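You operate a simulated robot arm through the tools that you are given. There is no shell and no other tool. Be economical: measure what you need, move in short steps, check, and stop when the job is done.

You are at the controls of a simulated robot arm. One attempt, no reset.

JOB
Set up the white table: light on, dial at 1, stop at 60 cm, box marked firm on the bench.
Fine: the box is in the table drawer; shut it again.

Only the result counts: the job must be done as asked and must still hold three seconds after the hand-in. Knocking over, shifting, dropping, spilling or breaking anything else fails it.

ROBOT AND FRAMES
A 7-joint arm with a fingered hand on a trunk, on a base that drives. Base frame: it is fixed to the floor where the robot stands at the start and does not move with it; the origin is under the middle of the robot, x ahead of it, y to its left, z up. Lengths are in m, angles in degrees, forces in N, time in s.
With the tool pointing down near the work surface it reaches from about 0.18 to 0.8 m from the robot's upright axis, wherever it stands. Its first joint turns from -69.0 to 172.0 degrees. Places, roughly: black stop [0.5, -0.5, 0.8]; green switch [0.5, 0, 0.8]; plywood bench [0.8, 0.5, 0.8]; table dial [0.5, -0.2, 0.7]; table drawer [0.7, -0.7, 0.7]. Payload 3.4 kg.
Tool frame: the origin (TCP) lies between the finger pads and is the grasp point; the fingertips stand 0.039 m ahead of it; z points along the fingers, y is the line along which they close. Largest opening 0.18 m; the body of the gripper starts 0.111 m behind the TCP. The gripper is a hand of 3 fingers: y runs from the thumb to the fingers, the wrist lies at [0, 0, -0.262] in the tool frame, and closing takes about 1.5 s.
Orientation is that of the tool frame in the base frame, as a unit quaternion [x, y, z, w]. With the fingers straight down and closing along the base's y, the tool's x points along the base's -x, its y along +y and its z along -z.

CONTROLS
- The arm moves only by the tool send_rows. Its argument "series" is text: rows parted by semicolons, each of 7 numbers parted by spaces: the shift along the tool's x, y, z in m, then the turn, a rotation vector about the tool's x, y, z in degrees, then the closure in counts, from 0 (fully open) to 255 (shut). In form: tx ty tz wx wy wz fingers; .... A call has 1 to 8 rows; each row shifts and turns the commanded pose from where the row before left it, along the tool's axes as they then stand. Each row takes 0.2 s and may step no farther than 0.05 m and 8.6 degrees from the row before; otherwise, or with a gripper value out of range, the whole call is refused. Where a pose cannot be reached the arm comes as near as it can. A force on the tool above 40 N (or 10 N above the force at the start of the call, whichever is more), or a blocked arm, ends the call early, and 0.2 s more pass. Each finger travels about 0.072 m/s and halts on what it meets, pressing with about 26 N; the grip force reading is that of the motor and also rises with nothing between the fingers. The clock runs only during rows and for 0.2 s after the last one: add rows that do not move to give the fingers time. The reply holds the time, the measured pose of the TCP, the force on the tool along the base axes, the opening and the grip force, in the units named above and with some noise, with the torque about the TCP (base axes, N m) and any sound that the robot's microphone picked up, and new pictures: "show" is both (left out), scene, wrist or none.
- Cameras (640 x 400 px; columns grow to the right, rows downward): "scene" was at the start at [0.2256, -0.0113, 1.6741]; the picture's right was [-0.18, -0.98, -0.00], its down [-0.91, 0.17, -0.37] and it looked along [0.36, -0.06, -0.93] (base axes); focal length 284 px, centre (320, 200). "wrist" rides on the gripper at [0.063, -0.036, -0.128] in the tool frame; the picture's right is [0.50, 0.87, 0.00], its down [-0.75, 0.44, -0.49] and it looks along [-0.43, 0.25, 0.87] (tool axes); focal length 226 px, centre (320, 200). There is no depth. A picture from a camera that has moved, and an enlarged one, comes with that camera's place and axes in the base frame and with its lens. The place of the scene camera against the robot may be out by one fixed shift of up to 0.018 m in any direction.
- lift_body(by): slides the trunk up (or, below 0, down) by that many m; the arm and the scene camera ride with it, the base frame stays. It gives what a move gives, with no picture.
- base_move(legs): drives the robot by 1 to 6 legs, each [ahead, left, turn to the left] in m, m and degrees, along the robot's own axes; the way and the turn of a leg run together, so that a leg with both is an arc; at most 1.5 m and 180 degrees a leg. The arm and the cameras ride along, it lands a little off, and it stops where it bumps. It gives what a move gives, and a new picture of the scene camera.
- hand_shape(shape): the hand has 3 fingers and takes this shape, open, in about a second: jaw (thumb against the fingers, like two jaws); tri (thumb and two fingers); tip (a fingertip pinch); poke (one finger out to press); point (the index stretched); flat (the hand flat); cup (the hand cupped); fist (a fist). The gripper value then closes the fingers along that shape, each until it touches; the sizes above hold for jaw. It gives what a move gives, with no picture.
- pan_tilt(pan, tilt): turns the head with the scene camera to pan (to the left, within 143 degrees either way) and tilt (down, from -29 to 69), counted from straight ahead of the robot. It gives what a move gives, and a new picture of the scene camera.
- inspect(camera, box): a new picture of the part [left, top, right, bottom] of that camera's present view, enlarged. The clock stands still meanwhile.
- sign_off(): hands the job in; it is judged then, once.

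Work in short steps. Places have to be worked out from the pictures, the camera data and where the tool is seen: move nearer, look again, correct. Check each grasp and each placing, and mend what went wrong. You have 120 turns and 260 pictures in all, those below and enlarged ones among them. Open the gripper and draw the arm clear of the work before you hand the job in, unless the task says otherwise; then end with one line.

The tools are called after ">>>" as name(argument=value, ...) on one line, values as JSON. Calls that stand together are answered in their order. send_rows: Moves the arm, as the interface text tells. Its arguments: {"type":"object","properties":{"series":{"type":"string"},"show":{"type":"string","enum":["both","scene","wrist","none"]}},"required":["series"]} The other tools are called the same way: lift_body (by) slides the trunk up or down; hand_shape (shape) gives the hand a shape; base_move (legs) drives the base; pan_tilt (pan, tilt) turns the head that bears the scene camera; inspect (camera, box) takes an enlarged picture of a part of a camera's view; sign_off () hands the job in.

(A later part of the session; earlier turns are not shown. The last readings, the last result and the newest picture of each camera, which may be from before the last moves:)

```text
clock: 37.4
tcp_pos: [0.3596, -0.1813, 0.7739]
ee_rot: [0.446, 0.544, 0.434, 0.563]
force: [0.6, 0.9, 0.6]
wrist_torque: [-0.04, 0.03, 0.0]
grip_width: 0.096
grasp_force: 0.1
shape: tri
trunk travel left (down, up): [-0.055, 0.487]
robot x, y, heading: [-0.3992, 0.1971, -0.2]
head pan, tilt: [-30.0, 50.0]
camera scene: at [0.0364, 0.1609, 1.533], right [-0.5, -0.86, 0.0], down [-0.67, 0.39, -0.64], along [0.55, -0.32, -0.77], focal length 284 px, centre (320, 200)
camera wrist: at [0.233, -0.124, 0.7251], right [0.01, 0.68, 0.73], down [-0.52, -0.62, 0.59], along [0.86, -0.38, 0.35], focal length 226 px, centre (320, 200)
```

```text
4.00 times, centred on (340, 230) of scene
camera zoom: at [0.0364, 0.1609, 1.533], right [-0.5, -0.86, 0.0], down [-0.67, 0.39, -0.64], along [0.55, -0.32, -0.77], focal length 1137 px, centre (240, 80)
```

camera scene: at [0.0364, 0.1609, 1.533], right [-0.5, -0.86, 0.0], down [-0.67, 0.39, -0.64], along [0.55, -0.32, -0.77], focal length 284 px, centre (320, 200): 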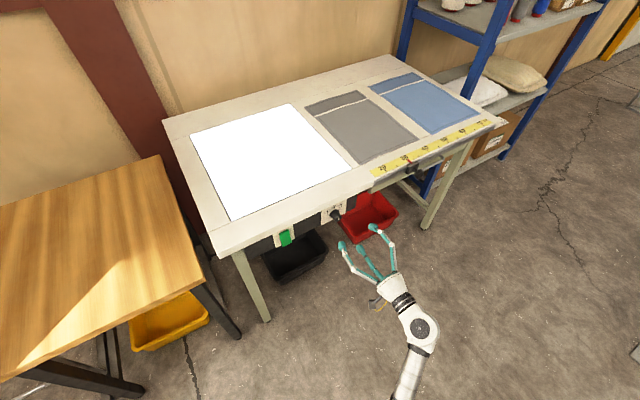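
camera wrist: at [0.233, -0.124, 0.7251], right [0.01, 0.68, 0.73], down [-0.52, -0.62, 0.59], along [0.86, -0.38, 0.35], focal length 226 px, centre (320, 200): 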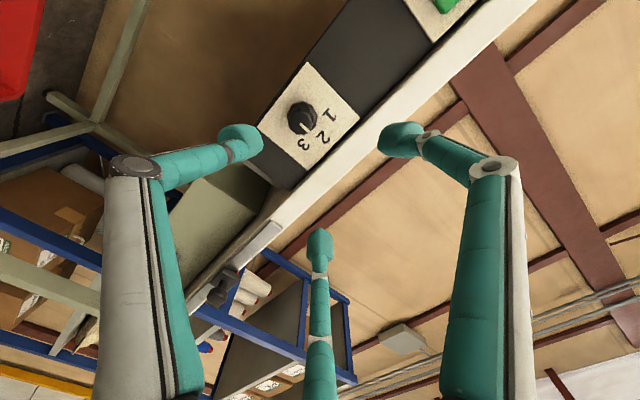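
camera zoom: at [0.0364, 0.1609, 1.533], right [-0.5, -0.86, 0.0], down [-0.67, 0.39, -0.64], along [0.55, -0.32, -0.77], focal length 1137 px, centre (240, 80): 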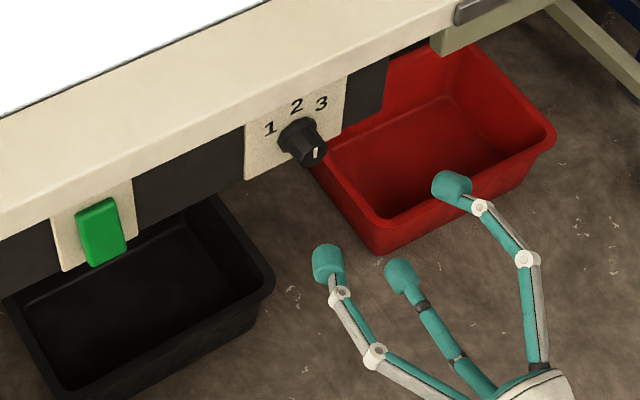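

Knob front centre ≈ (0.513, -0.182, 0.745). Align, close partially to about 6 cm and advance most of the way.

>>> send_rows(series=".0095 -.0276 0 0 0 0 170; 0 0 .04 0 0 0 170; 0 0 .03 0 0 0 170; 0 0 .01 0 0 0 170; 0 0 0 0 0 0 170")

>>> inspect(camera="scene", box=[290, 180, 386, 240])

```text
clock: 38.6
tcp_pos: [0.4389, -0.1798, 0.747]
ee_rot: [0.446, 0.544, 0.435, 0.562]
force: [-0.3, 0.5, -0.9]
wrist_torque: [0.01, -0.02, -0.03]
grip_width: 0.0605
grasp_force: 0.1
shape: tri
trunk travel left (down, up): [-0.055, 0.487]
robot x, y, heading: [-0.4017, 0.1996, -0.1]
head pan, tilt: [-30.0, 50.0]
camera scene: at [0.0369, 0.1608, 1.5329], right [-0.5, -0.86, 0.0], down [-0.67, 0.39, -0.64], along [0.55, -0.32, -0.77], focal length 284 px, centre (320, 200)
camera wrist: at [0.3131, -0.123, 0.6963], right [0.01, 0.68, 0.73], down [-0.52, -0.62, 0.59], along [0.86, -0.38, 0.35], focal length 226 px, centre (320, 200)
```

scene: 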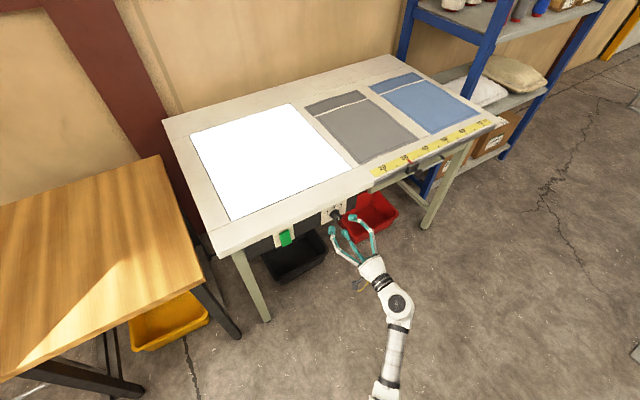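
wrist: 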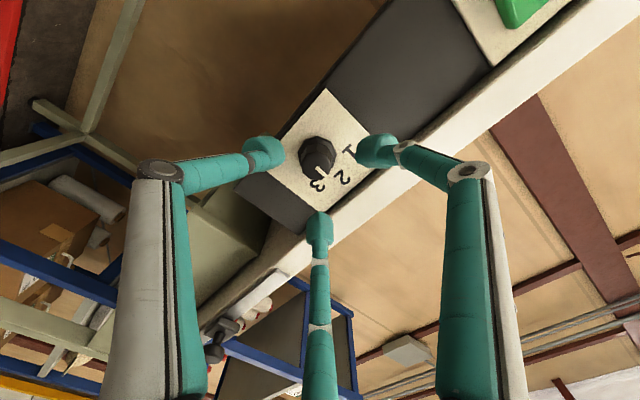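

```text
6.67 times, centred on (338, 210) of scene
camera zoom: at [0.0369, 0.1608, 1.5329], right [-0.5, -0.86, 0.0], down [-0.67, 0.39, -0.64], along [0.55, -0.32, -0.77], focal length 1896 px, centre (200, 133)
```

zoom: 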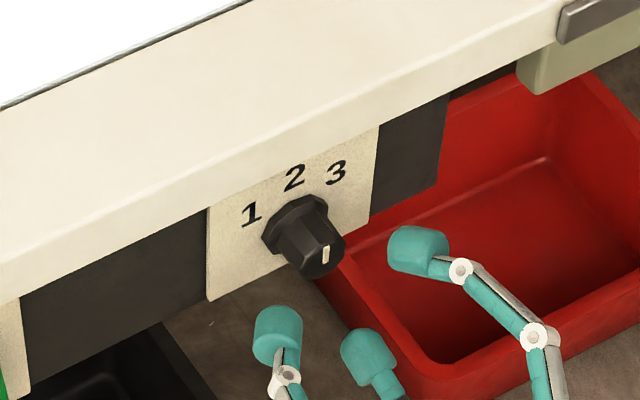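

Aligned within millimetres. Advance so the tips overlap the knob, then close.

>>> send_rows(series="0 -.003 .03 0 0 0 170; 0 0 .015 0 0 0 170; 0 0 .008 0 0 0 170; 0 0 0 0 0 0 220; 0 0 0 0 0 0 255; 0 0 0 0 0 0 255; 0 0 0 0 0 0 255")

>>> inspect(camera="scene", box=[290, 180, 386, 240])

```text
clock: 40.2
tcp_pos: [0.4913, -0.1816, 0.7454]
ee_rot: [0.446, 0.544, 0.435, 0.563]
force: [-6.5, 1.8, -0.3]
wrist_torque: [-0.05, 0.01, 0.07]
grip_width: 0.0279
grasp_force: 25.7
shape: tri
trunk travel left (down, up): [-0.055, 0.487]
robot x, y, heading: [-0.3979, 0.1953, -0.3]
head pan, tilt: [-30.0, 50.0]
camera scene: at [0.0364, 0.1609, 1.533], right [-0.5, -0.86, 0.0], down [-0.67, 0.39, -0.64], along [0.55, -0.32, -0.77], focal length 284 px, centre (320, 200)
camera wrist: at [0.3649, -0.1255, 0.6943], right [0.01, 0.68, 0.73], down [-0.52, -0.62, 0.59], along [0.86, -0.38, 0.35], focal length 226 px, centre (320, 200)
```

scene: 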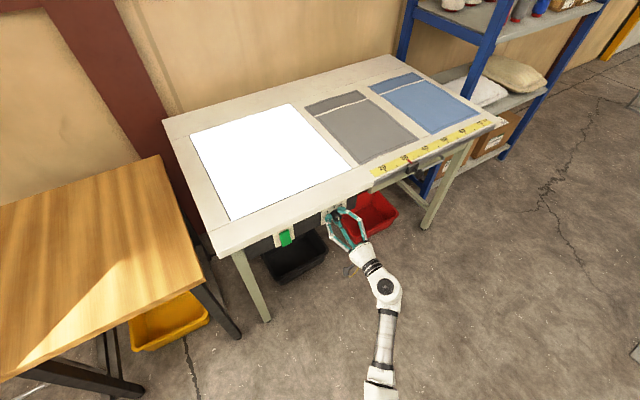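
wrist: 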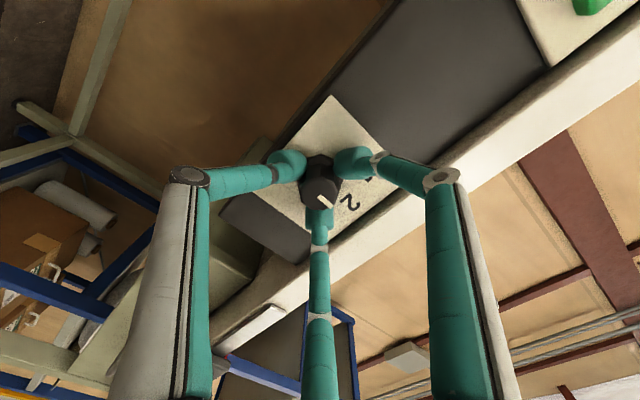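

```text
6.67 times, centred on (338, 210) of scene
camera zoom: at [0.0364, 0.1609, 1.533], right [-0.5, -0.86, 0.0], down [-0.67, 0.39, -0.64], along [0.55, -0.32, -0.77], focal length 1896 px, centre (200, 133)
```

zoom: 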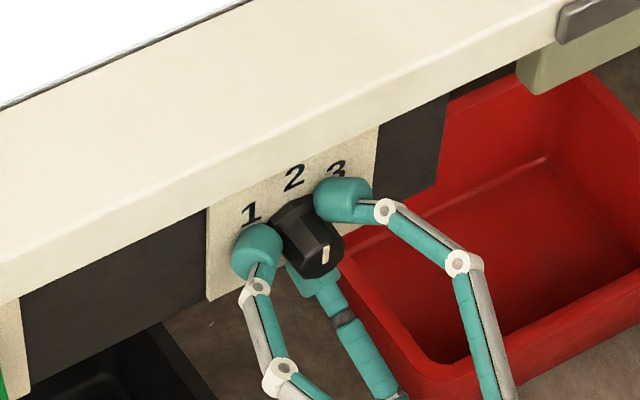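

Knob gripped well (28 mm). Turn by about -45 degrees about the tool axis.

>>> send_rows(series="0 0 0 0 0 -8 255; 0 0 0 0 0 -8 255; 0 0 0 0 0 -8 255; 0 0 0 0 0 -8 255; 0 0 0 0 0 -8 255; 0 0 0 0 0 -5 255; 0 0 0 0 0 0 255")

>>> inspect(camera="scene", box=[290, 180, 386, 240])

```text
clock: 41.8
tcp_pos: [0.4916, -0.1807, 0.7448]
ee_rot: [0.203, 0.673, 0.186, 0.686]
force: [-11.1, -1.4, -3.7]
wrist_torque: [0.02, -0.02, 0.14]
grip_width: 0.0281
grasp_force: 26.2
shape: tri
trunk travel left (down, up): [-0.055, 0.487]
robot x, y, heading: [-0.3997, 0.1999, 0.2]
head pan, tilt: [-30.0, 50.0]
camera scene: at [0.0366, 0.1591, 1.5329], right [-0.5, -0.86, 0.0], down [-0.67, 0.39, -0.64], along [0.55, -0.32, -0.77], focal length 284 px, centre (320, 200)
camera wrist: at [0.3638, -0.1763, 0.6708], right [0.03, 1.0, 0.03], down [-0.5, -0.01, 0.86], along [0.86, -0.04, 0.5], focal length 226 px, centre (320, 200)
```

scene: 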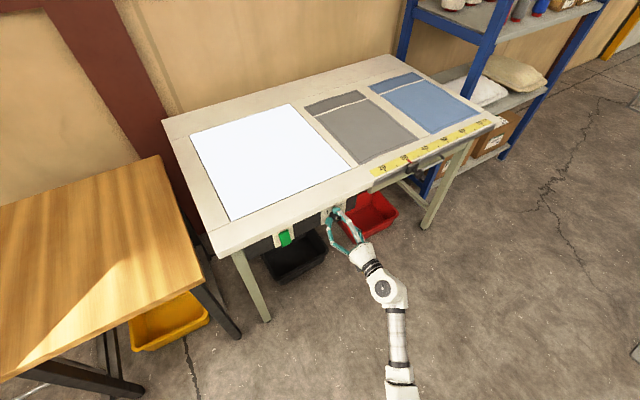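
wrist: 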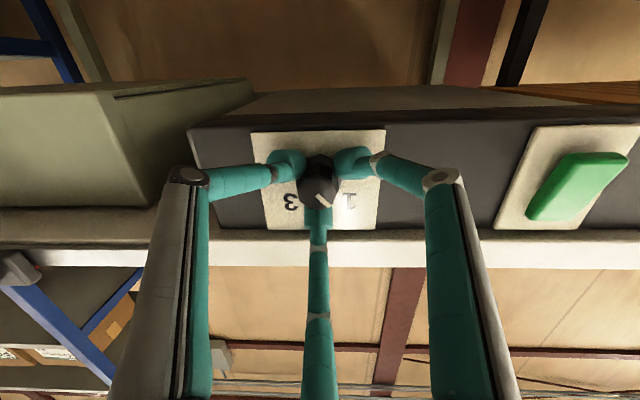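

```text
6.67 times, centred on (338, 210) of scene
camera zoom: at [0.0366, 0.1591, 1.5329], right [-0.5, -0.86, 0.0], down [-0.67, 0.39, -0.64], along [0.55, -0.32, -0.77], focal length 1896 px, centre (200, 133)
```

zoom: 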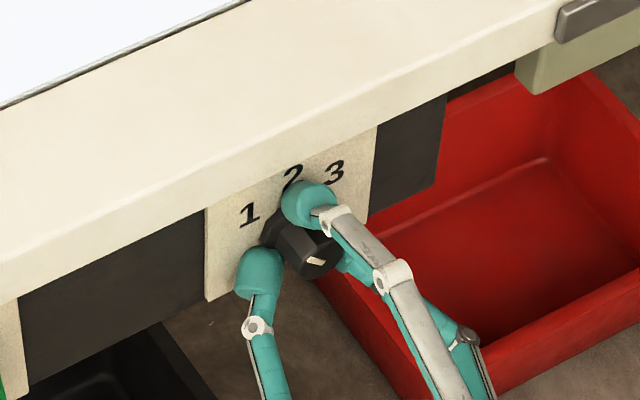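

The knob turned and the light tint changed. Check where the mark points before releasing.

>>> inspect(camera="wrist", box=[256, 120, 400, 240])

```text
3.33 times, centred on (328, 180) of wrist
camera zoom: at [0.3638, -0.1763, 0.6708], right [0.03, 1.0, 0.03], down [-0.5, -0.01, 0.86], along [0.86, -0.04, 0.5], focal length 754 px, centre (293, 267)
```

zoom: 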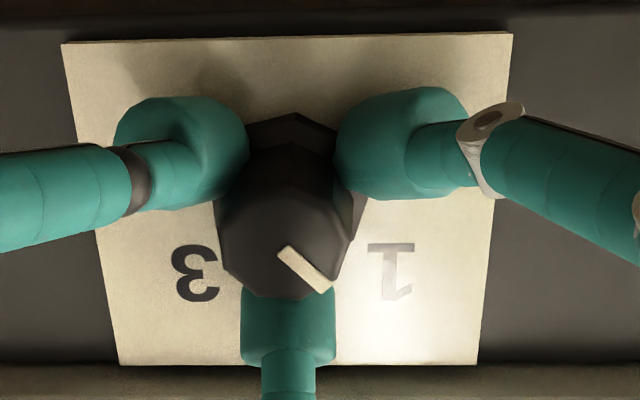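

The mark points about 45–50° left, at the 1. Release and back out, then check.

>>> send_rows(series="0 0 0 0 0 0 150; 0 0 0 0 0 0 150; 0 0 0 0 0 0 150; 0 0 -.03 0 0 0 150; 0 0 -.05 0 0 0 150; 0 0 -.05 0 0 0 150; 0 0 0 0 0 0 150")

>>> inspect(camera="wrist", box=[256, 60, 384, 140])

>>> inspect(camera="scene", box=[290, 180, 386, 240])

```text
clock: 43.4
tcp_pos: [0.3608, -0.1775, 0.7436]
ee_rot: [0.203, 0.673, 0.187, 0.686]
force: [0.7, 0.2, -0.2]
wrist_torque: [0.01, -0.03, 0.04]
grip_width: 0.0737
grasp_force: 0.0
shape: tri
trunk travel left (down, up): [-0.055, 0.487]
robot x, y, heading: [-0.3995, 0.195, -0.3]
head pan, tilt: [-30.0, 50.0]
camera scene: at [0.0358, 0.1606, 1.5332], right [-0.5, -0.86, 0.0], down [-0.67, 0.39, -0.64], along [0.55, -0.32, -0.77], focal length 284 px, centre (320, 200)
camera wrist: at [0.2343, -0.1723, 0.6707], right [0.03, 1.0, 0.03], down [-0.5, -0.02, 0.86], along [0.86, -0.04, 0.5], focal length 226 px, centre (320, 200)
```

scene: 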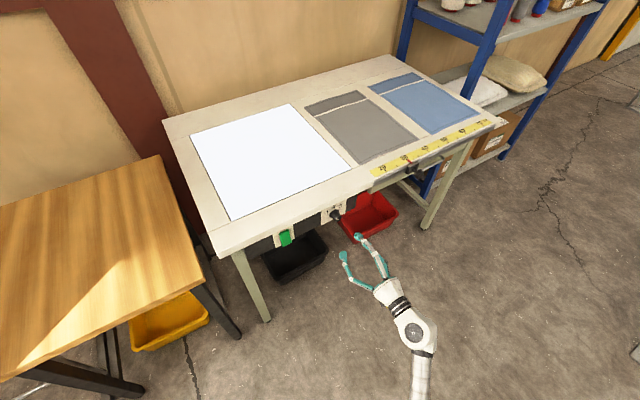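
wrist: 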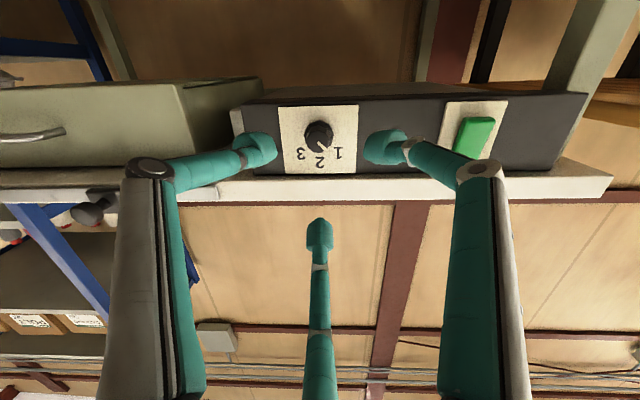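

```text
5.00 times, centred on (320, 100) of wrist
camera zoom: at [0.2343, -0.1723, 0.6707], right [0.03, 1.0, 0.03], down [-0.5, -0.02, 0.86], along [0.86, -0.04, 0.5], focal length 1130 px, centre (320, 700)
```

zoom: 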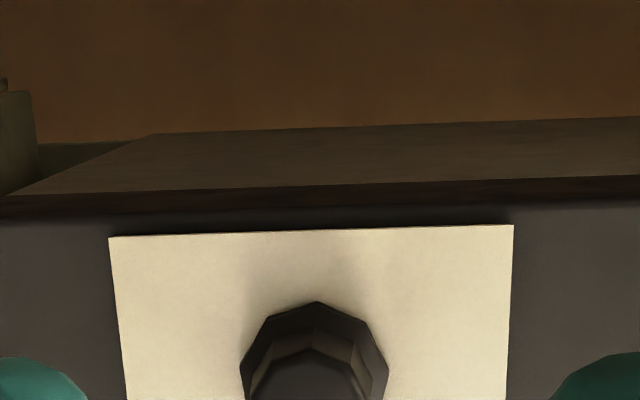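

```text
6.67 times, centred on (338, 210) of scene
camera zoom: at [0.0358, 0.1606, 1.5332], right [-0.5, -0.86, 0.0], down [-0.67, 0.39, -0.64], along [0.55, -0.32, -0.77], focal length 1896 px, centre (200, 133)
```

zoom: 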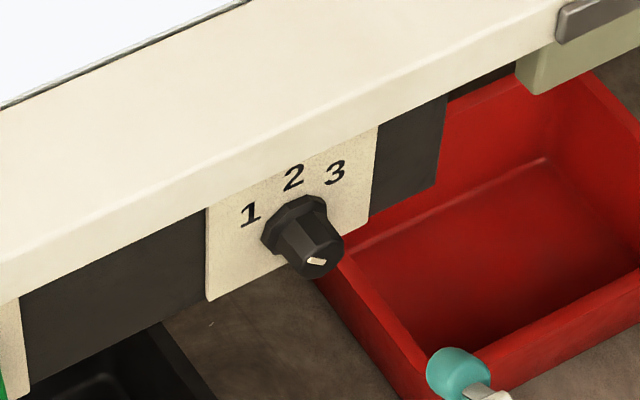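

>>> inspect(camera="wrist", box=[276, 100, 372, 180])

```text
5.00 times, centred on (324, 140) of wrist
camera zoom: at [0.2343, -0.1723, 0.6707], right [0.03, 1.0, 0.03], down [-0.5, -0.02, 0.86], along [0.86, -0.04, 0.5], focal length 1130 px, centre (300, 500)
```

zoom: 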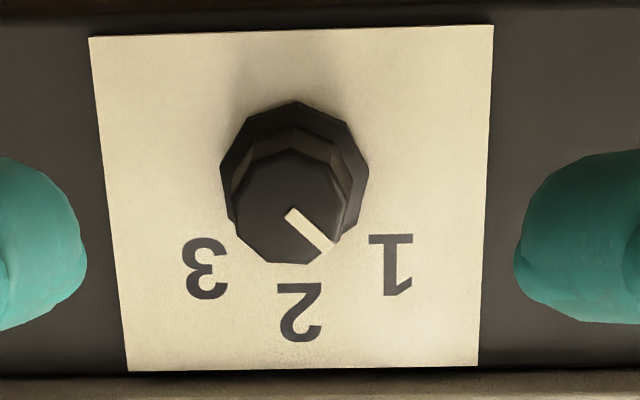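

Dial is at 1 (mark ≈43–45° over the digit). Next the drawer: move the base right 0.5 m with the hand held clear of the table front.

>>> base_move(legs=[[-0.05, -0.5, 0]])

>>> hand_shape(shape="jaw")

>>> send_rows(series="0 0 0 0 0 8.5 0; 0 0 0 0 0 8.5 0; 0 0 0 0 0 8.5 0; 0 0 0 0 0 8.5 0; 0 0 0 0 0 8.5 0; 0 0 0 0 0 8.5 0; 0 0 0 0 0 6 0; 0 0 0 0 0 0 0")

>>> inspect(camera="scene", box=[200, 120, 440, 270])

```text
clock: 46.3
tcp_pos: [0.3102, -0.6771, 0.7446]
ee_rot: [0.202, 0.673, 0.185, 0.687]
force: [0.9, -0.2, -0.5]
wrist_torque: [-0.02, 0.01, -0.02]
grip_width: 0.0736
grasp_force: 0.0
shape: tri
trunk travel left (down, up): [-0.055, 0.487]
robot x, y, heading: [-0.4491, -0.3031, -0.0]
head pan, tilt: [-30.0, 50.0]
camera scene: at [-0.0162, -0.3373, 1.5333], right [-0.5, -0.86, 0.0], down [-0.66, 0.39, -0.64], along [0.55, -0.32, -0.77], focal length 284 px, centre (320, 200)
```

scene: 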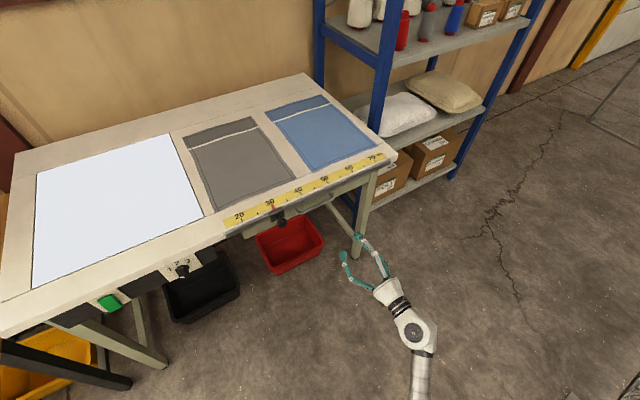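

```text
clock: 47.2
tcp_pos: [0.3072, -0.6765, 0.7472]
ee_rot: [0.203, 0.671, 0.187, 0.688]
force: [-0.1, 0.6, 0.6]
wrist_torque: [-0.01, 0.0, 0.02]
grip_width: 0.1797
grasp_force: 0.1
shape: jaw
trunk travel left (down, up): [-0.055, 0.487]
robot x, y, heading: [-0.4517, -0.3035, -0.2]
head pan, tilt: [-30.0, 50.0]
```

```text
clock: 49.0
tcp_pos: [0.3072, -0.676, 0.748]
ee_rot: [0.498, 0.494, 0.492, 0.516]
force: [-0.3, -0.4, 0.3]
wrist_torque: [0.01, -0.01, -0.02]
grip_width: 0.1801
grasp_force: 0.0
shape: jaw
trunk travel left (down, up): [-0.055, 0.487]
robot x, y, heading: [-0.4537, -0.2993, -0.3]
head pan, tilt: [-30.0, 50.0]
camera scene: at [-0.0158, -0.3398, 1.533], right [-0.5, -0.86, 0.0], down [-0.66, 0.39, -0.64], along [0.55, -0.32, -0.77], focal length 284 px, centre (320, 200)
camera wrist: at [0.181, -0.6117, 0.7092], right [0.0, 0.52, 0.86], down [-0.52, -0.73, 0.44], along [0.85, -0.45, 0.27], focal length 226 px, centre (320, 200)
```

scene: 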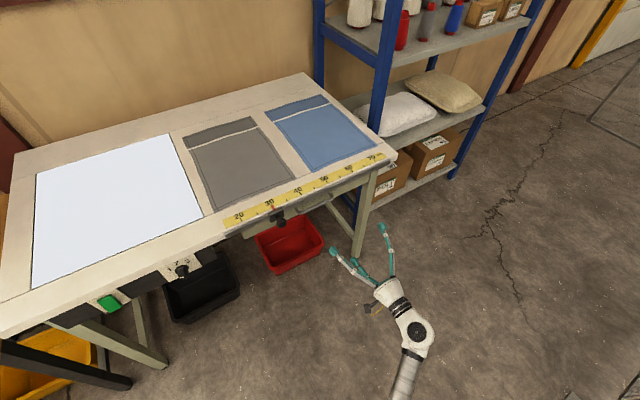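
wrist: 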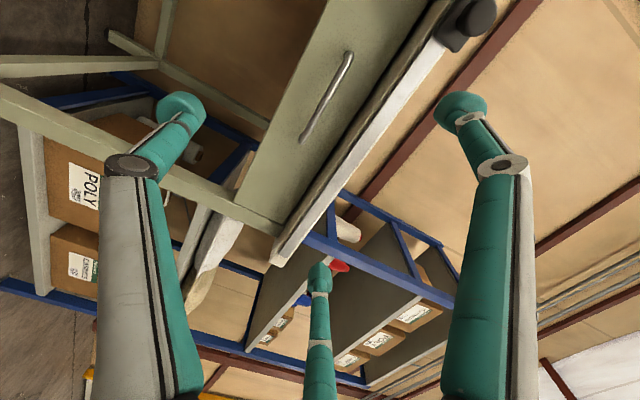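

```text
2.67 times, centred on (320, 195) of scene
camera zoom: at [-0.0158, -0.3398, 1.533], right [-0.5, -0.86, 0.0], down [-0.66, 0.39, -0.64], along [0.55, -0.32, -0.77], focal length 758 px, centre (320, 213)
```

zoom: 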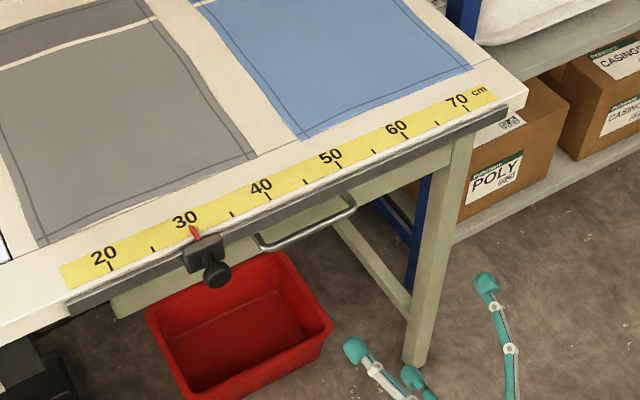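

Handle bar located at x≈0.553, y -0.585…-0.716, z≈0.74. Pre-close to ~5 cm and approach to short of it.

>>> send_rows(series=".032 -.0115 0 0 0 0 180; 0 0 .045 0 0 0 180; 0 0 .045 0 0 0 180; 0 0 .04 0 0 0 180; 0 0 .03 0 0 0 180; 0 0 0 0 0 0 180")

>>> inspect(camera="scene", box=[240, 150, 400, 250])

```text
clock: 50.4
tcp_pos: [0.4698, -0.6501, 0.7383]
ee_rot: [0.498, 0.494, 0.491, 0.517]
force: [0.4, 0.0, 0.4]
wrist_torque: [-0.01, 0.03, 0.0]
grip_width: 0.0534
grasp_force: 0.1
shape: jaw
trunk travel left (down, up): [-0.055, 0.487]
robot x, y, heading: [-0.4515, -0.2993, -0.1]
head pan, tilt: [-30.0, 50.0]
camera scene: at [-0.0145, -0.34, 1.5327], right [-0.5, -0.86, 0.0], down [-0.67, 0.39, -0.64], along [0.55, -0.32, -0.77], focal length 284 px, centre (320, 200)
camera wrist: at [0.3432, -0.5853, 0.6991], right [0.0, 0.52, 0.86], down [-0.52, -0.73, 0.44], along [0.85, -0.45, 0.27], focal length 226 px, centre (320, 200)
```

scene: 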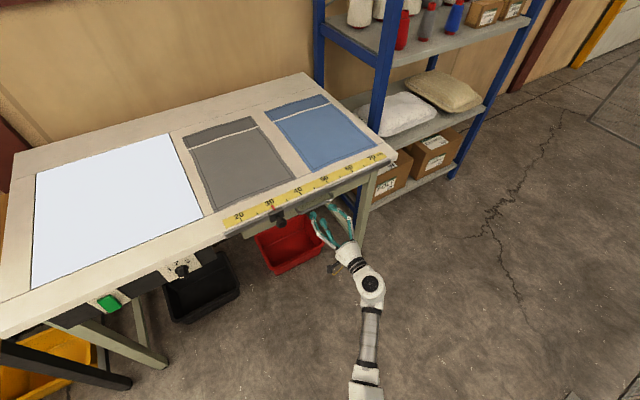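
wrist: 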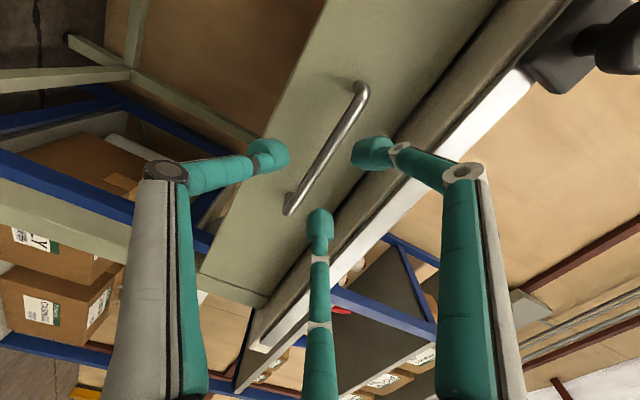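

```text
4.00 times, centred on (320, 200) of scene
camera zoom: at [-0.0145, -0.34, 1.5327], right [-0.5, -0.86, 0.0], down [-0.67, 0.39, -0.64], along [0.55, -0.32, -0.77], focal length 1137 px, centre (320, 200)
```

zoom: 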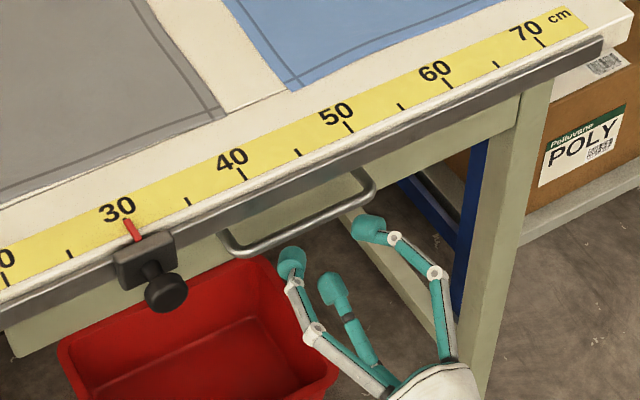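

Alignment good (handle centre y -0.655, z 0.742). Go in and close.

>>> send_rows(series="-.003 .003 .03 0 0 0 180; 0 0 .025 0 0 0 180; 0 0 .01 0 0 0 180; 0 0 0 0 0 0 255; 0 0 0 0 0 0 255; 0 0 0 0 0 0 255; 0 0 0 0 0 0 255")

>>> inspect(camera="scene", box=[240, 150, 400, 250])

```text
clock: 52.0
tcp_pos: [0.5332, -0.6552, 0.7415]
ee_rot: [0.498, 0.493, 0.492, 0.516]
force: [-0.1, 0.5, 0.0]
wrist_torque: [0.0, 0.02, 0.04]
grip_width: 0.0
grasp_force: 25.8
shape: jaw
trunk travel left (down, up): [-0.055, 0.487]
robot x, y, heading: [-0.4531, -0.3004, -0.2]
head pan, tilt: [-30.0, 50.0]
camera scene: at [-0.0139, -0.3399, 1.5325], right [-0.5, -0.86, 0.0], down [-0.67, 0.39, -0.64], along [0.55, -0.32, -0.77], focal length 284 px, centre (320, 200)
camera wrist: at [0.4072, -0.5901, 0.7025], right [0.0, 0.52, 0.86], down [-0.52, -0.73, 0.44], along [0.85, -0.45, 0.27], focal length 226 px, centre (320, 200)
```

scene: 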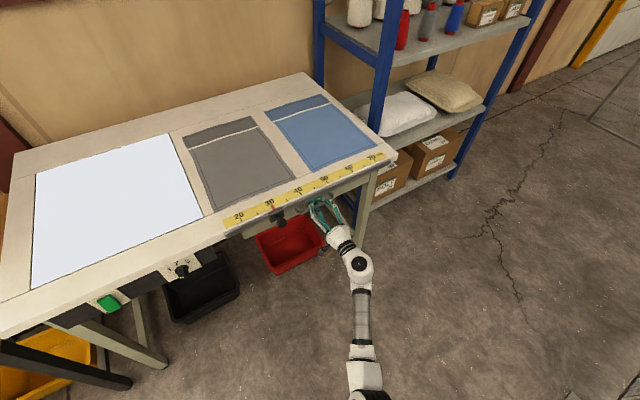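
wrist: 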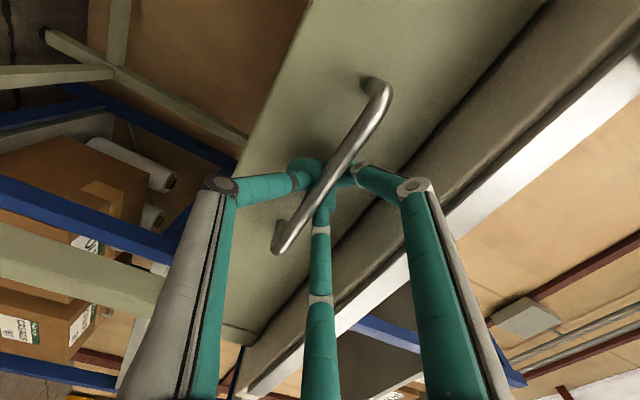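

```text
4.00 times, centred on (320, 200) of scene
camera zoom: at [-0.0139, -0.3399, 1.5325], right [-0.5, -0.86, 0.0], down [-0.67, 0.39, -0.64], along [0.55, -0.32, -0.77], focal length 1137 px, centre (320, 200)
```

zoom: 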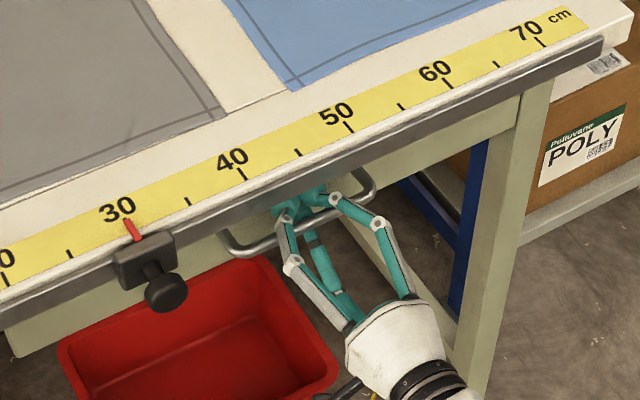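

The fingers have closed behind the bar, enclosing it; that works as a hook. Pull back with the arm.

>>> send_rows(series="0 0 -.02 0 0 0 255; 0 0 -.03 0 0 0 255; 0 0 -.03 0 0 0 255; 0 0 -.03 0 0 0 255; 0 0 -.03 0 0 0 255; 0 0 -.03 0 0 0 255; 0 0 0 0 0 0 255")

```text
clock: 53.6
tcp_pos: [0.3633, -0.6493, 0.7409]
ee_rot: [0.499, 0.493, 0.492, 0.516]
force: [-0.9, 0.7, -0.1]
wrist_torque: [0.0, 0.01, 0.01]
grip_width: 0.0
grasp_force: 25.9
shape: jaw
trunk travel left (down, up): [-0.055, 0.487]
robot x, y, heading: [-0.4522, -0.3031, -0.2]
head pan, tilt: [-30.0, 50.0]
camera scene: at [-0.0156, -0.3394, 1.533], right [-0.5, -0.86, 0.0], down [-0.66, 0.39, -0.64], along [0.55, -0.32, -0.77], focal length 284 px, centre (320, 200)
camera wrist: at [0.2366, -0.5841, 0.7017], right [0.0, 0.52, 0.86], down [-0.52, -0.73, 0.44], along [0.85, -0.45, 0.27], focal length 226 px, centre (320, 200)
```

scene: 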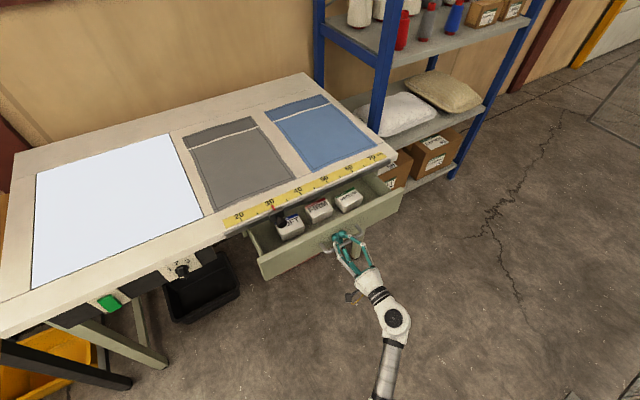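
wrist: 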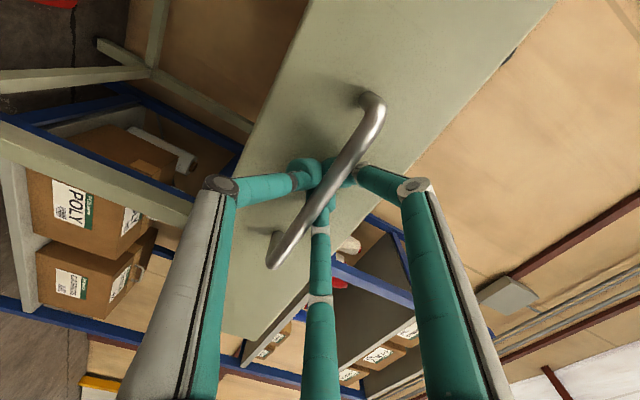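

The drawer opens easily and three small boxes are visible. Read the labels.

>>> inspect(camera="scene", box=[260, 175, 380, 250])

```text
5.33 times, centred on (320, 212) of scene
camera zoom: at [-0.0156, -0.3394, 1.533], right [-0.5, -0.86, 0.0], down [-0.66, 0.39, -0.64], along [0.55, -0.32, -0.77], focal length 1516 px, centre (320, 133)
```

zoom: 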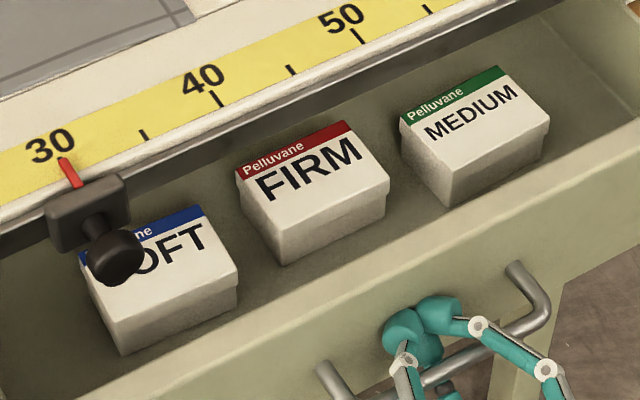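

FIRM is the middle box. Pull a few cm further for room behind it.

>>> send_rows(series="0 0 -.02 0 0 0 255; 0 0 -.02 0 0 0 255; 0 0 0 0 0 0 255", show="none")

>>> inspect(camera="scene", box=[240, 165, 400, 265])

```text
clock: 54.4
tcp_pos: [0.3228, -0.6479, 0.7403]
ee_rot: [0.499, 0.493, 0.491, 0.516]
force: [-0.7, 0.2, 0.9]
wrist_torque: [-0.04, 0.01, -0.01]
grip_width: 0.0
grasp_force: 25.6
shape: jaw
trunk travel left (down, up): [-0.055, 0.487]
robot x, y, heading: [-0.4542, -0.3032, -0.2]
head pan, tilt: [-30.0, 50.0]
```

```text
4.00 times, centred on (320, 215) of scene
camera zoom: at [-0.0159, -0.3393, 1.5331], right [-0.5, -0.86, 0.0], down [-0.66, 0.39, -0.64], along [0.55, -0.32, -0.77], focal length 1137 px, centre (320, 140)
```

zoom: 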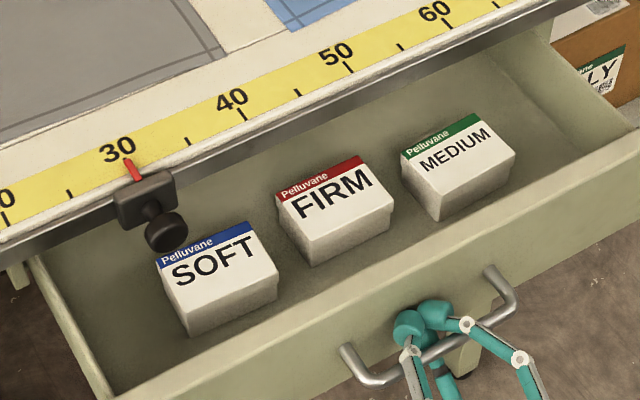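

FIRM top centre ≈ (0.49, -0.647, 0.75), about 8 × 5 × 4 cm. Release the handle and back the base off.

>>> send_rows(series="0 0 .005 0 0 0 170; 0 0 0 0 0 0 160; 0 0 0 0 0 0 160; 0 0 0 0 0 0 160; 0 0 0 0 0 0 160", show="none")

>>> base_move(legs=[[-0.15, 0, 0]])

```text
clock: 55.6
tcp_pos: [0.3273, -0.6488, 0.7397]
ee_rot: [0.498, 0.494, 0.491, 0.516]
force: [-0.2, 0.3, 1.0]
wrist_torque: [0.02, 0.02, -0.02]
grip_width: 0.0666
grasp_force: 0.1
shape: jaw
trunk travel left (down, up): [-0.055, 0.487]
robot x, y, heading: [-0.4511, -0.302, -0.2]
head pan, tilt: [-30.0, 50.0]
```

```text
clock: 57.0
tcp_pos: [0.1753, -0.6485, 0.7389]
ee_rot: [0.499, 0.493, 0.491, 0.517]
force: [0.2, -0.7, 0.1]
wrist_torque: [0.0, -0.03, -0.02]
grip_width: 0.067
grasp_force: 0.1
shape: jaw
trunk travel left (down, up): [-0.055, 0.487]
robot x, y, heading: [-0.6061, -0.3014, -0.4]
head pan, tilt: [-30.0, 50.0]
camera scene: at [-0.168, -0.3387, 1.5332], right [-0.51, -0.86, 0.0], down [-0.66, 0.39, -0.64], along [0.55, -0.32, -0.77], focal length 284 px, centre (320, 200)
```

scene: 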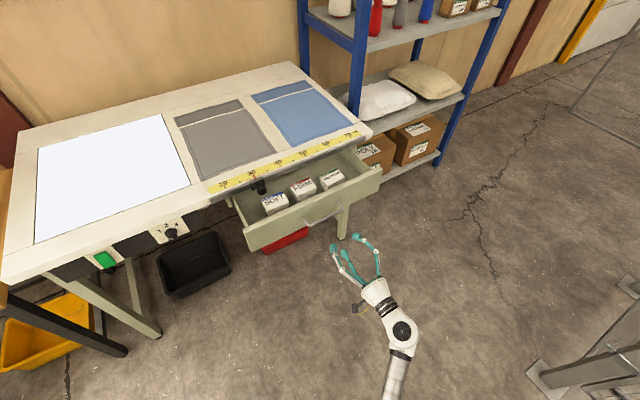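

Clear of the handle. Raise the trunk and turn the hand to point down, moving up slightly, and look at the "tip" shape.

>>> lift_body(by=0.2)

>>> hand_shape(shape="tip")

>>> send_rows(series="0 0 0 8.2 0 0 0; 0 0 0 8.2 0 0 0; 0 0 0 8.2 0 0 0; 0 0 0 8.2 0 0 0; 0 0 0 8.2 0 0 0; 0 0 0 8.2 0 0 0; 0 0 0 8.2 0 0 0; 0 0 0 8.2 0 0 0", show="none")

>>> send_rows(series="0 0 0 8.2 0 0 0; 0 0 0 8.2 0 0 0; 0 0 0 8 0 0 0; 0 0 0 0 0 0 0")

```text
clock: 59.2
tcp_pos: [0.1727, -0.6475, 0.9421]
ee_rot: [0.498, 0.493, 0.492, 0.517]
force: [-0.2, 0.8, 0.3]
wrist_torque: [-0.02, -0.02, 0.0]
grip_width: 0.067
grasp_force: 0.1
shape: jaw
trunk travel left (down, up): [-0.255, 0.287]
robot x, y, heading: [-0.6015, -0.3011, -0.3]
head pan, tilt: [-30.0, 50.0]
```

```text
clock: 60.1
tcp_pos: [0.1737, -0.6477, 0.9424]
ee_rot: [0.497, 0.492, 0.493, 0.518]
force: [0.5, -0.7, 0.1]
wrist_torque: [0.03, -0.01, -0.03]
grip_width: 0.1798
grasp_force: 0.0
shape: tip
trunk travel left (down, up): [-0.255, 0.287]
robot x, y, heading: [-0.6056, -0.2997, -0.3]
head pan, tilt: [-30.0, 50.0]
```

```text
clock: 61.9
tcp_pos: [0.1723, -0.6502, 0.942]
ee_rot: [0.699, 0.68, 0.146, 0.164]
force: [0.6, 0.1, 0.5]
wrist_torque: [0.0, -0.02, 0.0]
grip_width: 0.1796
grasp_force: 0.0
shape: tip
trunk travel left (down, up): [-0.255, 0.287]
robot x, y, heading: [-0.6019, -0.3027, -0.6]
head pan, tilt: [-30.0, 50.0]
```

```text
clock: 62.9
tcp_pos: [0.1741, -0.6479, 0.9442]
ee_rot: [0.718, 0.696, -0.002, 0.015]
force: [0.2, 0.5, -0.1]
wrist_torque: [-0.02, 0.03, -0.02]
grip_width: 0.1797
grasp_force: 0.1
shape: tip
trunk travel left (down, up): [-0.255, 0.287]
robot x, y, heading: [-0.604, -0.3006, 0.0]
head pan, tilt: [-30.0, 50.0]
camera scene: at [-0.4649, -0.34, 1.7837], right [-0.51, -0.86, 0.0], down [-0.66, 0.39, -0.64], along [0.55, -0.32, -0.77], focal length 284 px, centre (320, 200)
camera wrist: at [0.1367, -0.5817, 1.0695], right [0.88, 0.47, 0.01], down [0.4, -0.76, 0.52], along [0.25, -0.45, -0.86], focal length 226 px, centre (320, 200)
```

scene: 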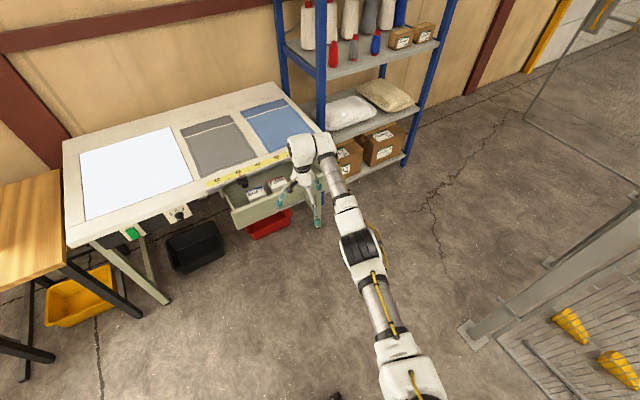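
wrist: 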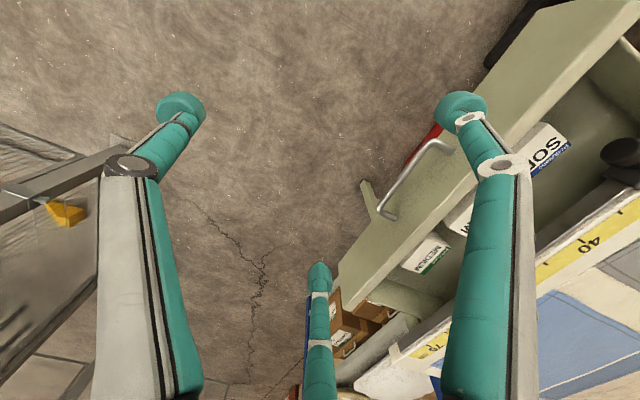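

See how "tip" looks at about 7 cm opening while driving forward.

>>> base_move(legs=[[0.4, 0, 0]])

>>> send_rows(series="0 -.04 0 0 0 0 155; 0 -.04 0 0 0 0 155; 0 0 0 0 0 0 155; 0 0 0 0 0 0 155; 0 0 0 0 0 0 155; 0 0 0 0 0 0 155")

```text
clock: 65.4
tcp_pos: [0.5749, -0.6508, 0.942]
ee_rot: [0.718, 0.696, -0.001, 0.014]
force: [-0.8, -0.1, 0.0]
wrist_torque: [0.0, 0.02, 0.01]
grip_width: 0.18
grasp_force: 0.1
shape: tip
trunk travel left (down, up): [-0.255, 0.287]
robot x, y, heading: [-0.2034, -0.3039, -0.7]
head pan, tilt: [-30.0, 50.0]
camera scene: at [-0.0638, -0.3432, 1.7837], right [-0.51, -0.86, 0.0], down [-0.66, 0.39, -0.64], along [0.55, -0.32, -0.77], focal length 284 px, centre (320, 200)
```

scene: 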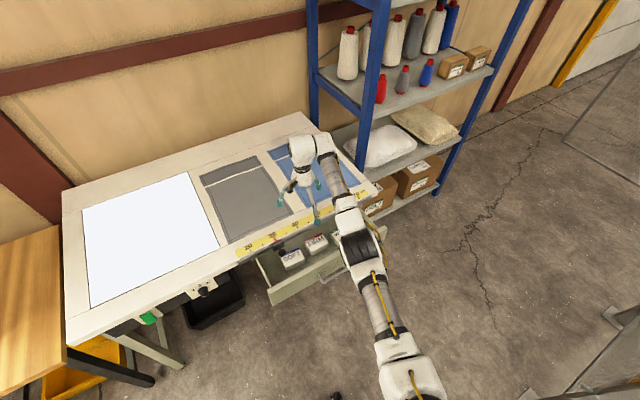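

```text
clock: 66.8
tcp_pos: [0.5375, -0.6672, 0.9342]
ee_rot: [0.718, 0.696, -0.001, 0.016]
force: [0.3, -0.7, -0.6]
wrist_torque: [-0.02, 0.0, -0.01]
grip_width: 0.0711
grasp_force: 0.0
shape: tip
out of reach, approached as far as the arm can: row 1, 2
trunk travel left (down, up): [-0.255, 0.287]
robot x, y, heading: [-0.2049, -0.3058, -0.5]
head pan, tilt: [-30.0, 50.0]
camera scene: at [-0.065, -0.3434, 1.7838], right [-0.51, -0.86, 0.0], down [-0.66, 0.39, -0.64], along [0.55, -0.32, -0.77], focal length 284 px, centre (320, 200)
camera wrist: at [0.4996, -0.6011, 1.0612], right [0.88, 0.47, 0.01], down [0.4, -0.75, 0.52], along [0.25, -0.46, -0.85], focal length 226 px, centre (320, 200)
```

scene: 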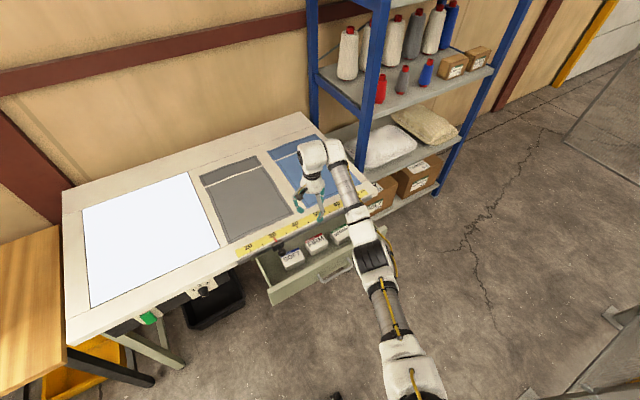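
wrist: 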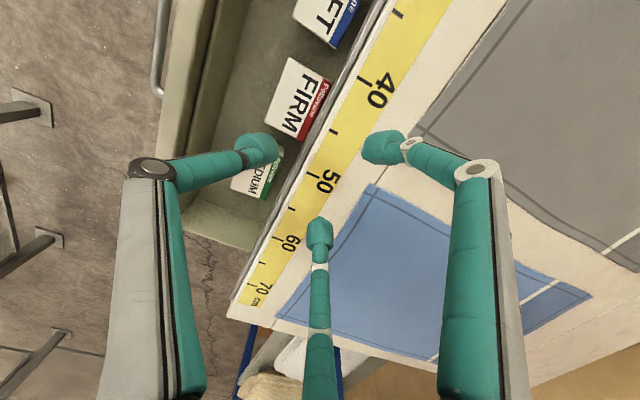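

Same spread as jaw. Enlarge the wrist view to measure the FIRM box exactly.

>>> inspect(camera="wrist", box=[200, 30, 360, 150])

```text
3.33 times, centred on (280, 90) of wrist
camera zoom: at [0.4996, -0.6011, 1.0612], right [0.88, 0.47, 0.01], down [0.4, -0.75, 0.52], along [0.25, -0.46, -0.85], focal length 754 px, centre (453, 567)
```

zoom: 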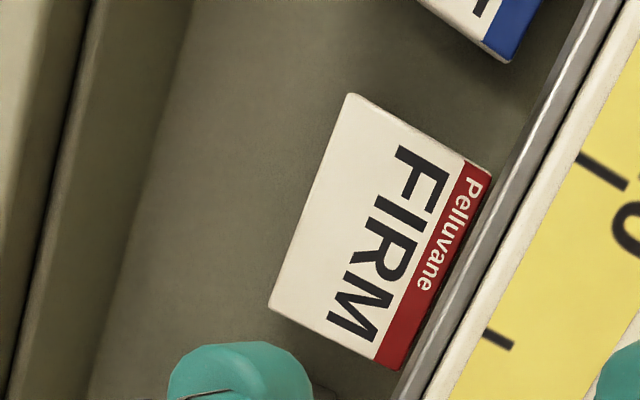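

Box top spans x 0.468–0.524, y -0.615…-0.695, z≈0.75, with the rail right above its back edge (x≈0.526), so the drawer must come out further. Test the arm's freedom by moving left.

>>> send_rows(series=".04 0 0 0 0 0 255; .04 0 0 0 0 0 255; .04 0 0 0 0 0 255; .04 0 0 0 0 0 255; 0 -.03 0 0 0 0 255; 0 -.03 0 0 0 0 255; 0 0 0 0 0 0 255", show="none")

```text
clock: 68.4
tcp_pos: [0.5507, -0.6311, 0.9366]
ee_rot: [0.716, 0.698, -0.001, 0.014]
force: [0.0, -0.1, 0.4]
wrist_torque: [0.0, -0.04, -0.02]
grip_width: 0.0002
grasp_force: 26.2
shape: tip
out of reach, approached as far as the arm can: row 1, 2, 3, 4, 5, 6
trunk travel left (down, up): [-0.255, 0.287]
robot x, y, heading: [-0.2035, -0.3059, -0.3]
head pan, tilt: [-30.0, 50.0]
```

That joint limit comes with this roll. Roll the hand back the other way and see.

>>> send_rows(series="0 0 0 0 0 -8.5 255; 0 0 0 0 0 -8.5 255; 0 0 0 0 0 -8.5 255; 0 0 0 0 0 -8.5 255; 0 0 0 0 0 -8.5 255; 0 0 0 0 0 -8.5 255; 0 0 0 0 0 -8.5 255; 0 0 0 0 0 -8.5 255", show="none")

>>> send_rows(series="0 0 0 0 0 -8.5 255; 0 0 0 0 0 -8.5 255; 0 0 0 0 0 -5 255; 0 0 0 0 0 0 255")

```text
clock: 70.2
tcp_pos: [0.5515, -0.6317, 0.9375]
ee_rot: [0.205, 0.979, -0.01, 0.014]
force: [0.4, -0.5, 0.0]
wrist_torque: [0.02, 0.06, -0.02]
grip_width: 0.0
grasp_force: 25.9
shape: tip
trunk travel left (down, up): [-0.255, 0.287]
robot x, y, heading: [-0.2027, -0.3013, -0.5]
head pan, tilt: [-30.0, 50.0]
```

```text
clock: 71.2
tcp_pos: [0.5524, -0.6325, 0.9364]
ee_rot: [0.015, 1.0, -0.013, 0.011]
force: [0.3, -0.4, 0.8]
wrist_torque: [0.03, 0.02, -0.01]
grip_width: 0.0
grasp_force: 26.0
shape: tip
trunk travel left (down, up): [-0.255, 0.287]
robot x, y, heading: [-0.2016, -0.3016, -0.4]
head pan, tilt: [-30.0, 50.0]
camera scene: at [-0.0648, -0.3435, 1.7838], right [-0.51, -0.86, 0.0], down [-0.66, 0.39, -0.64], along [0.55, -0.32, -0.77], focal length 284 px, centre (320, 200)
camera wrist: at [0.4845, -0.6634, 1.0648], right [-0.47, 0.88, -0.03], down [0.76, 0.42, 0.5], along [0.45, 0.21, -0.87], focal length 226 px, centre (320, 200)
```

scene: 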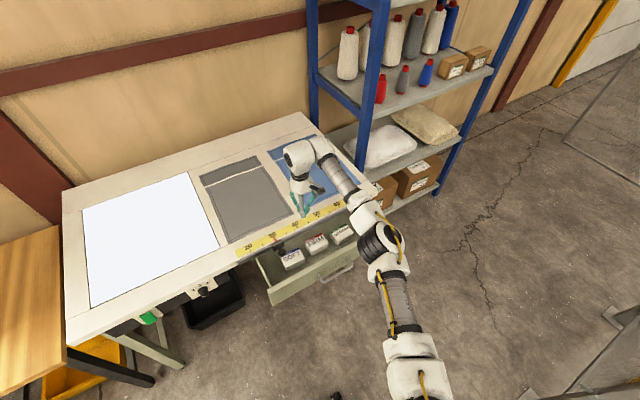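
wrist: 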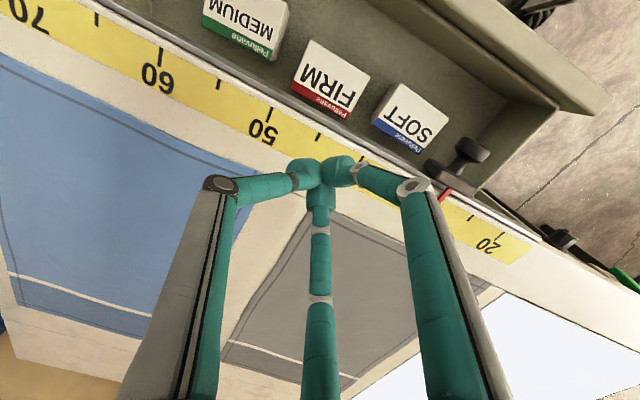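

Roll 0 is comfortable. Turning the base to the right will make the needed hand direction easy, so retract the hand first, raise it slightly.

>>> send_rows(series=".03 .02 -.03 0 0 0 0; .045 .02 0 0 0 0 0; .045 .02 0 0 0 0 0; .045 .02 0 0 0 0 0; .045 0 0 0 0 0 0; 0 0 0 0 0 0 0", show="none")

>>> base_move(legs=[[0, 0.18, -20], [0.15, 0.1, -20]])

```text
clock: 72.6
tcp_pos: [0.3436, -0.5437, 0.9584]
ee_rot: [0.017, 1.0, -0.012, 0.012]
force: [-0.2, 0.2, -0.3]
wrist_torque: [-0.02, 0.0, 0.01]
grip_width: 0.1799
grasp_force: 0.1
shape: tip
trunk travel left (down, up): [-0.255, 0.287]
robot x, y, heading: [-0.2049, -0.3024, -0.3]
head pan, tilt: [-30.0, 50.0]
```

```text
clock: 75.2
tcp_pos: [0.2787, -0.6453, 0.9608]
ee_rot: [0.354, 0.935, -0.018, 0.006]
force: [0.2, -0.1, 0.2]
wrist_torque: [0.03, 0.01, -0.01]
grip_width: 0.1799
grasp_force: 0.1
shape: tip
trunk travel left (down, up): [-0.255, 0.287]
robot x, y, heading: [0.0099, -0.1111, -40.3]
head pan, tilt: [-30.0, 50.0]
camera scene: at [0.0856, -0.2321, 1.7841], right [-0.94, -0.34, 0.0], down [-0.26, 0.72, -0.64], along [0.22, -0.6, -0.77], focal length 284 px, centre (320, 200)
```

scene: 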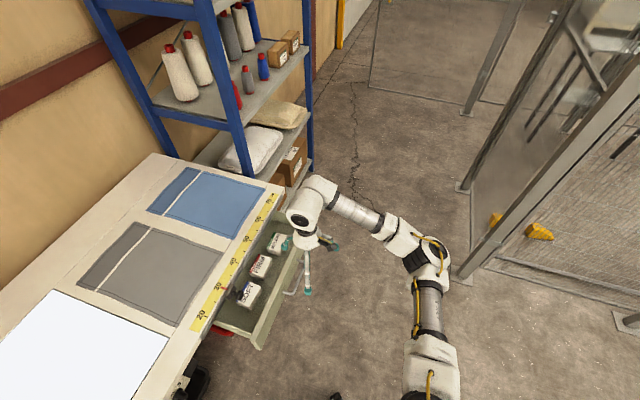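

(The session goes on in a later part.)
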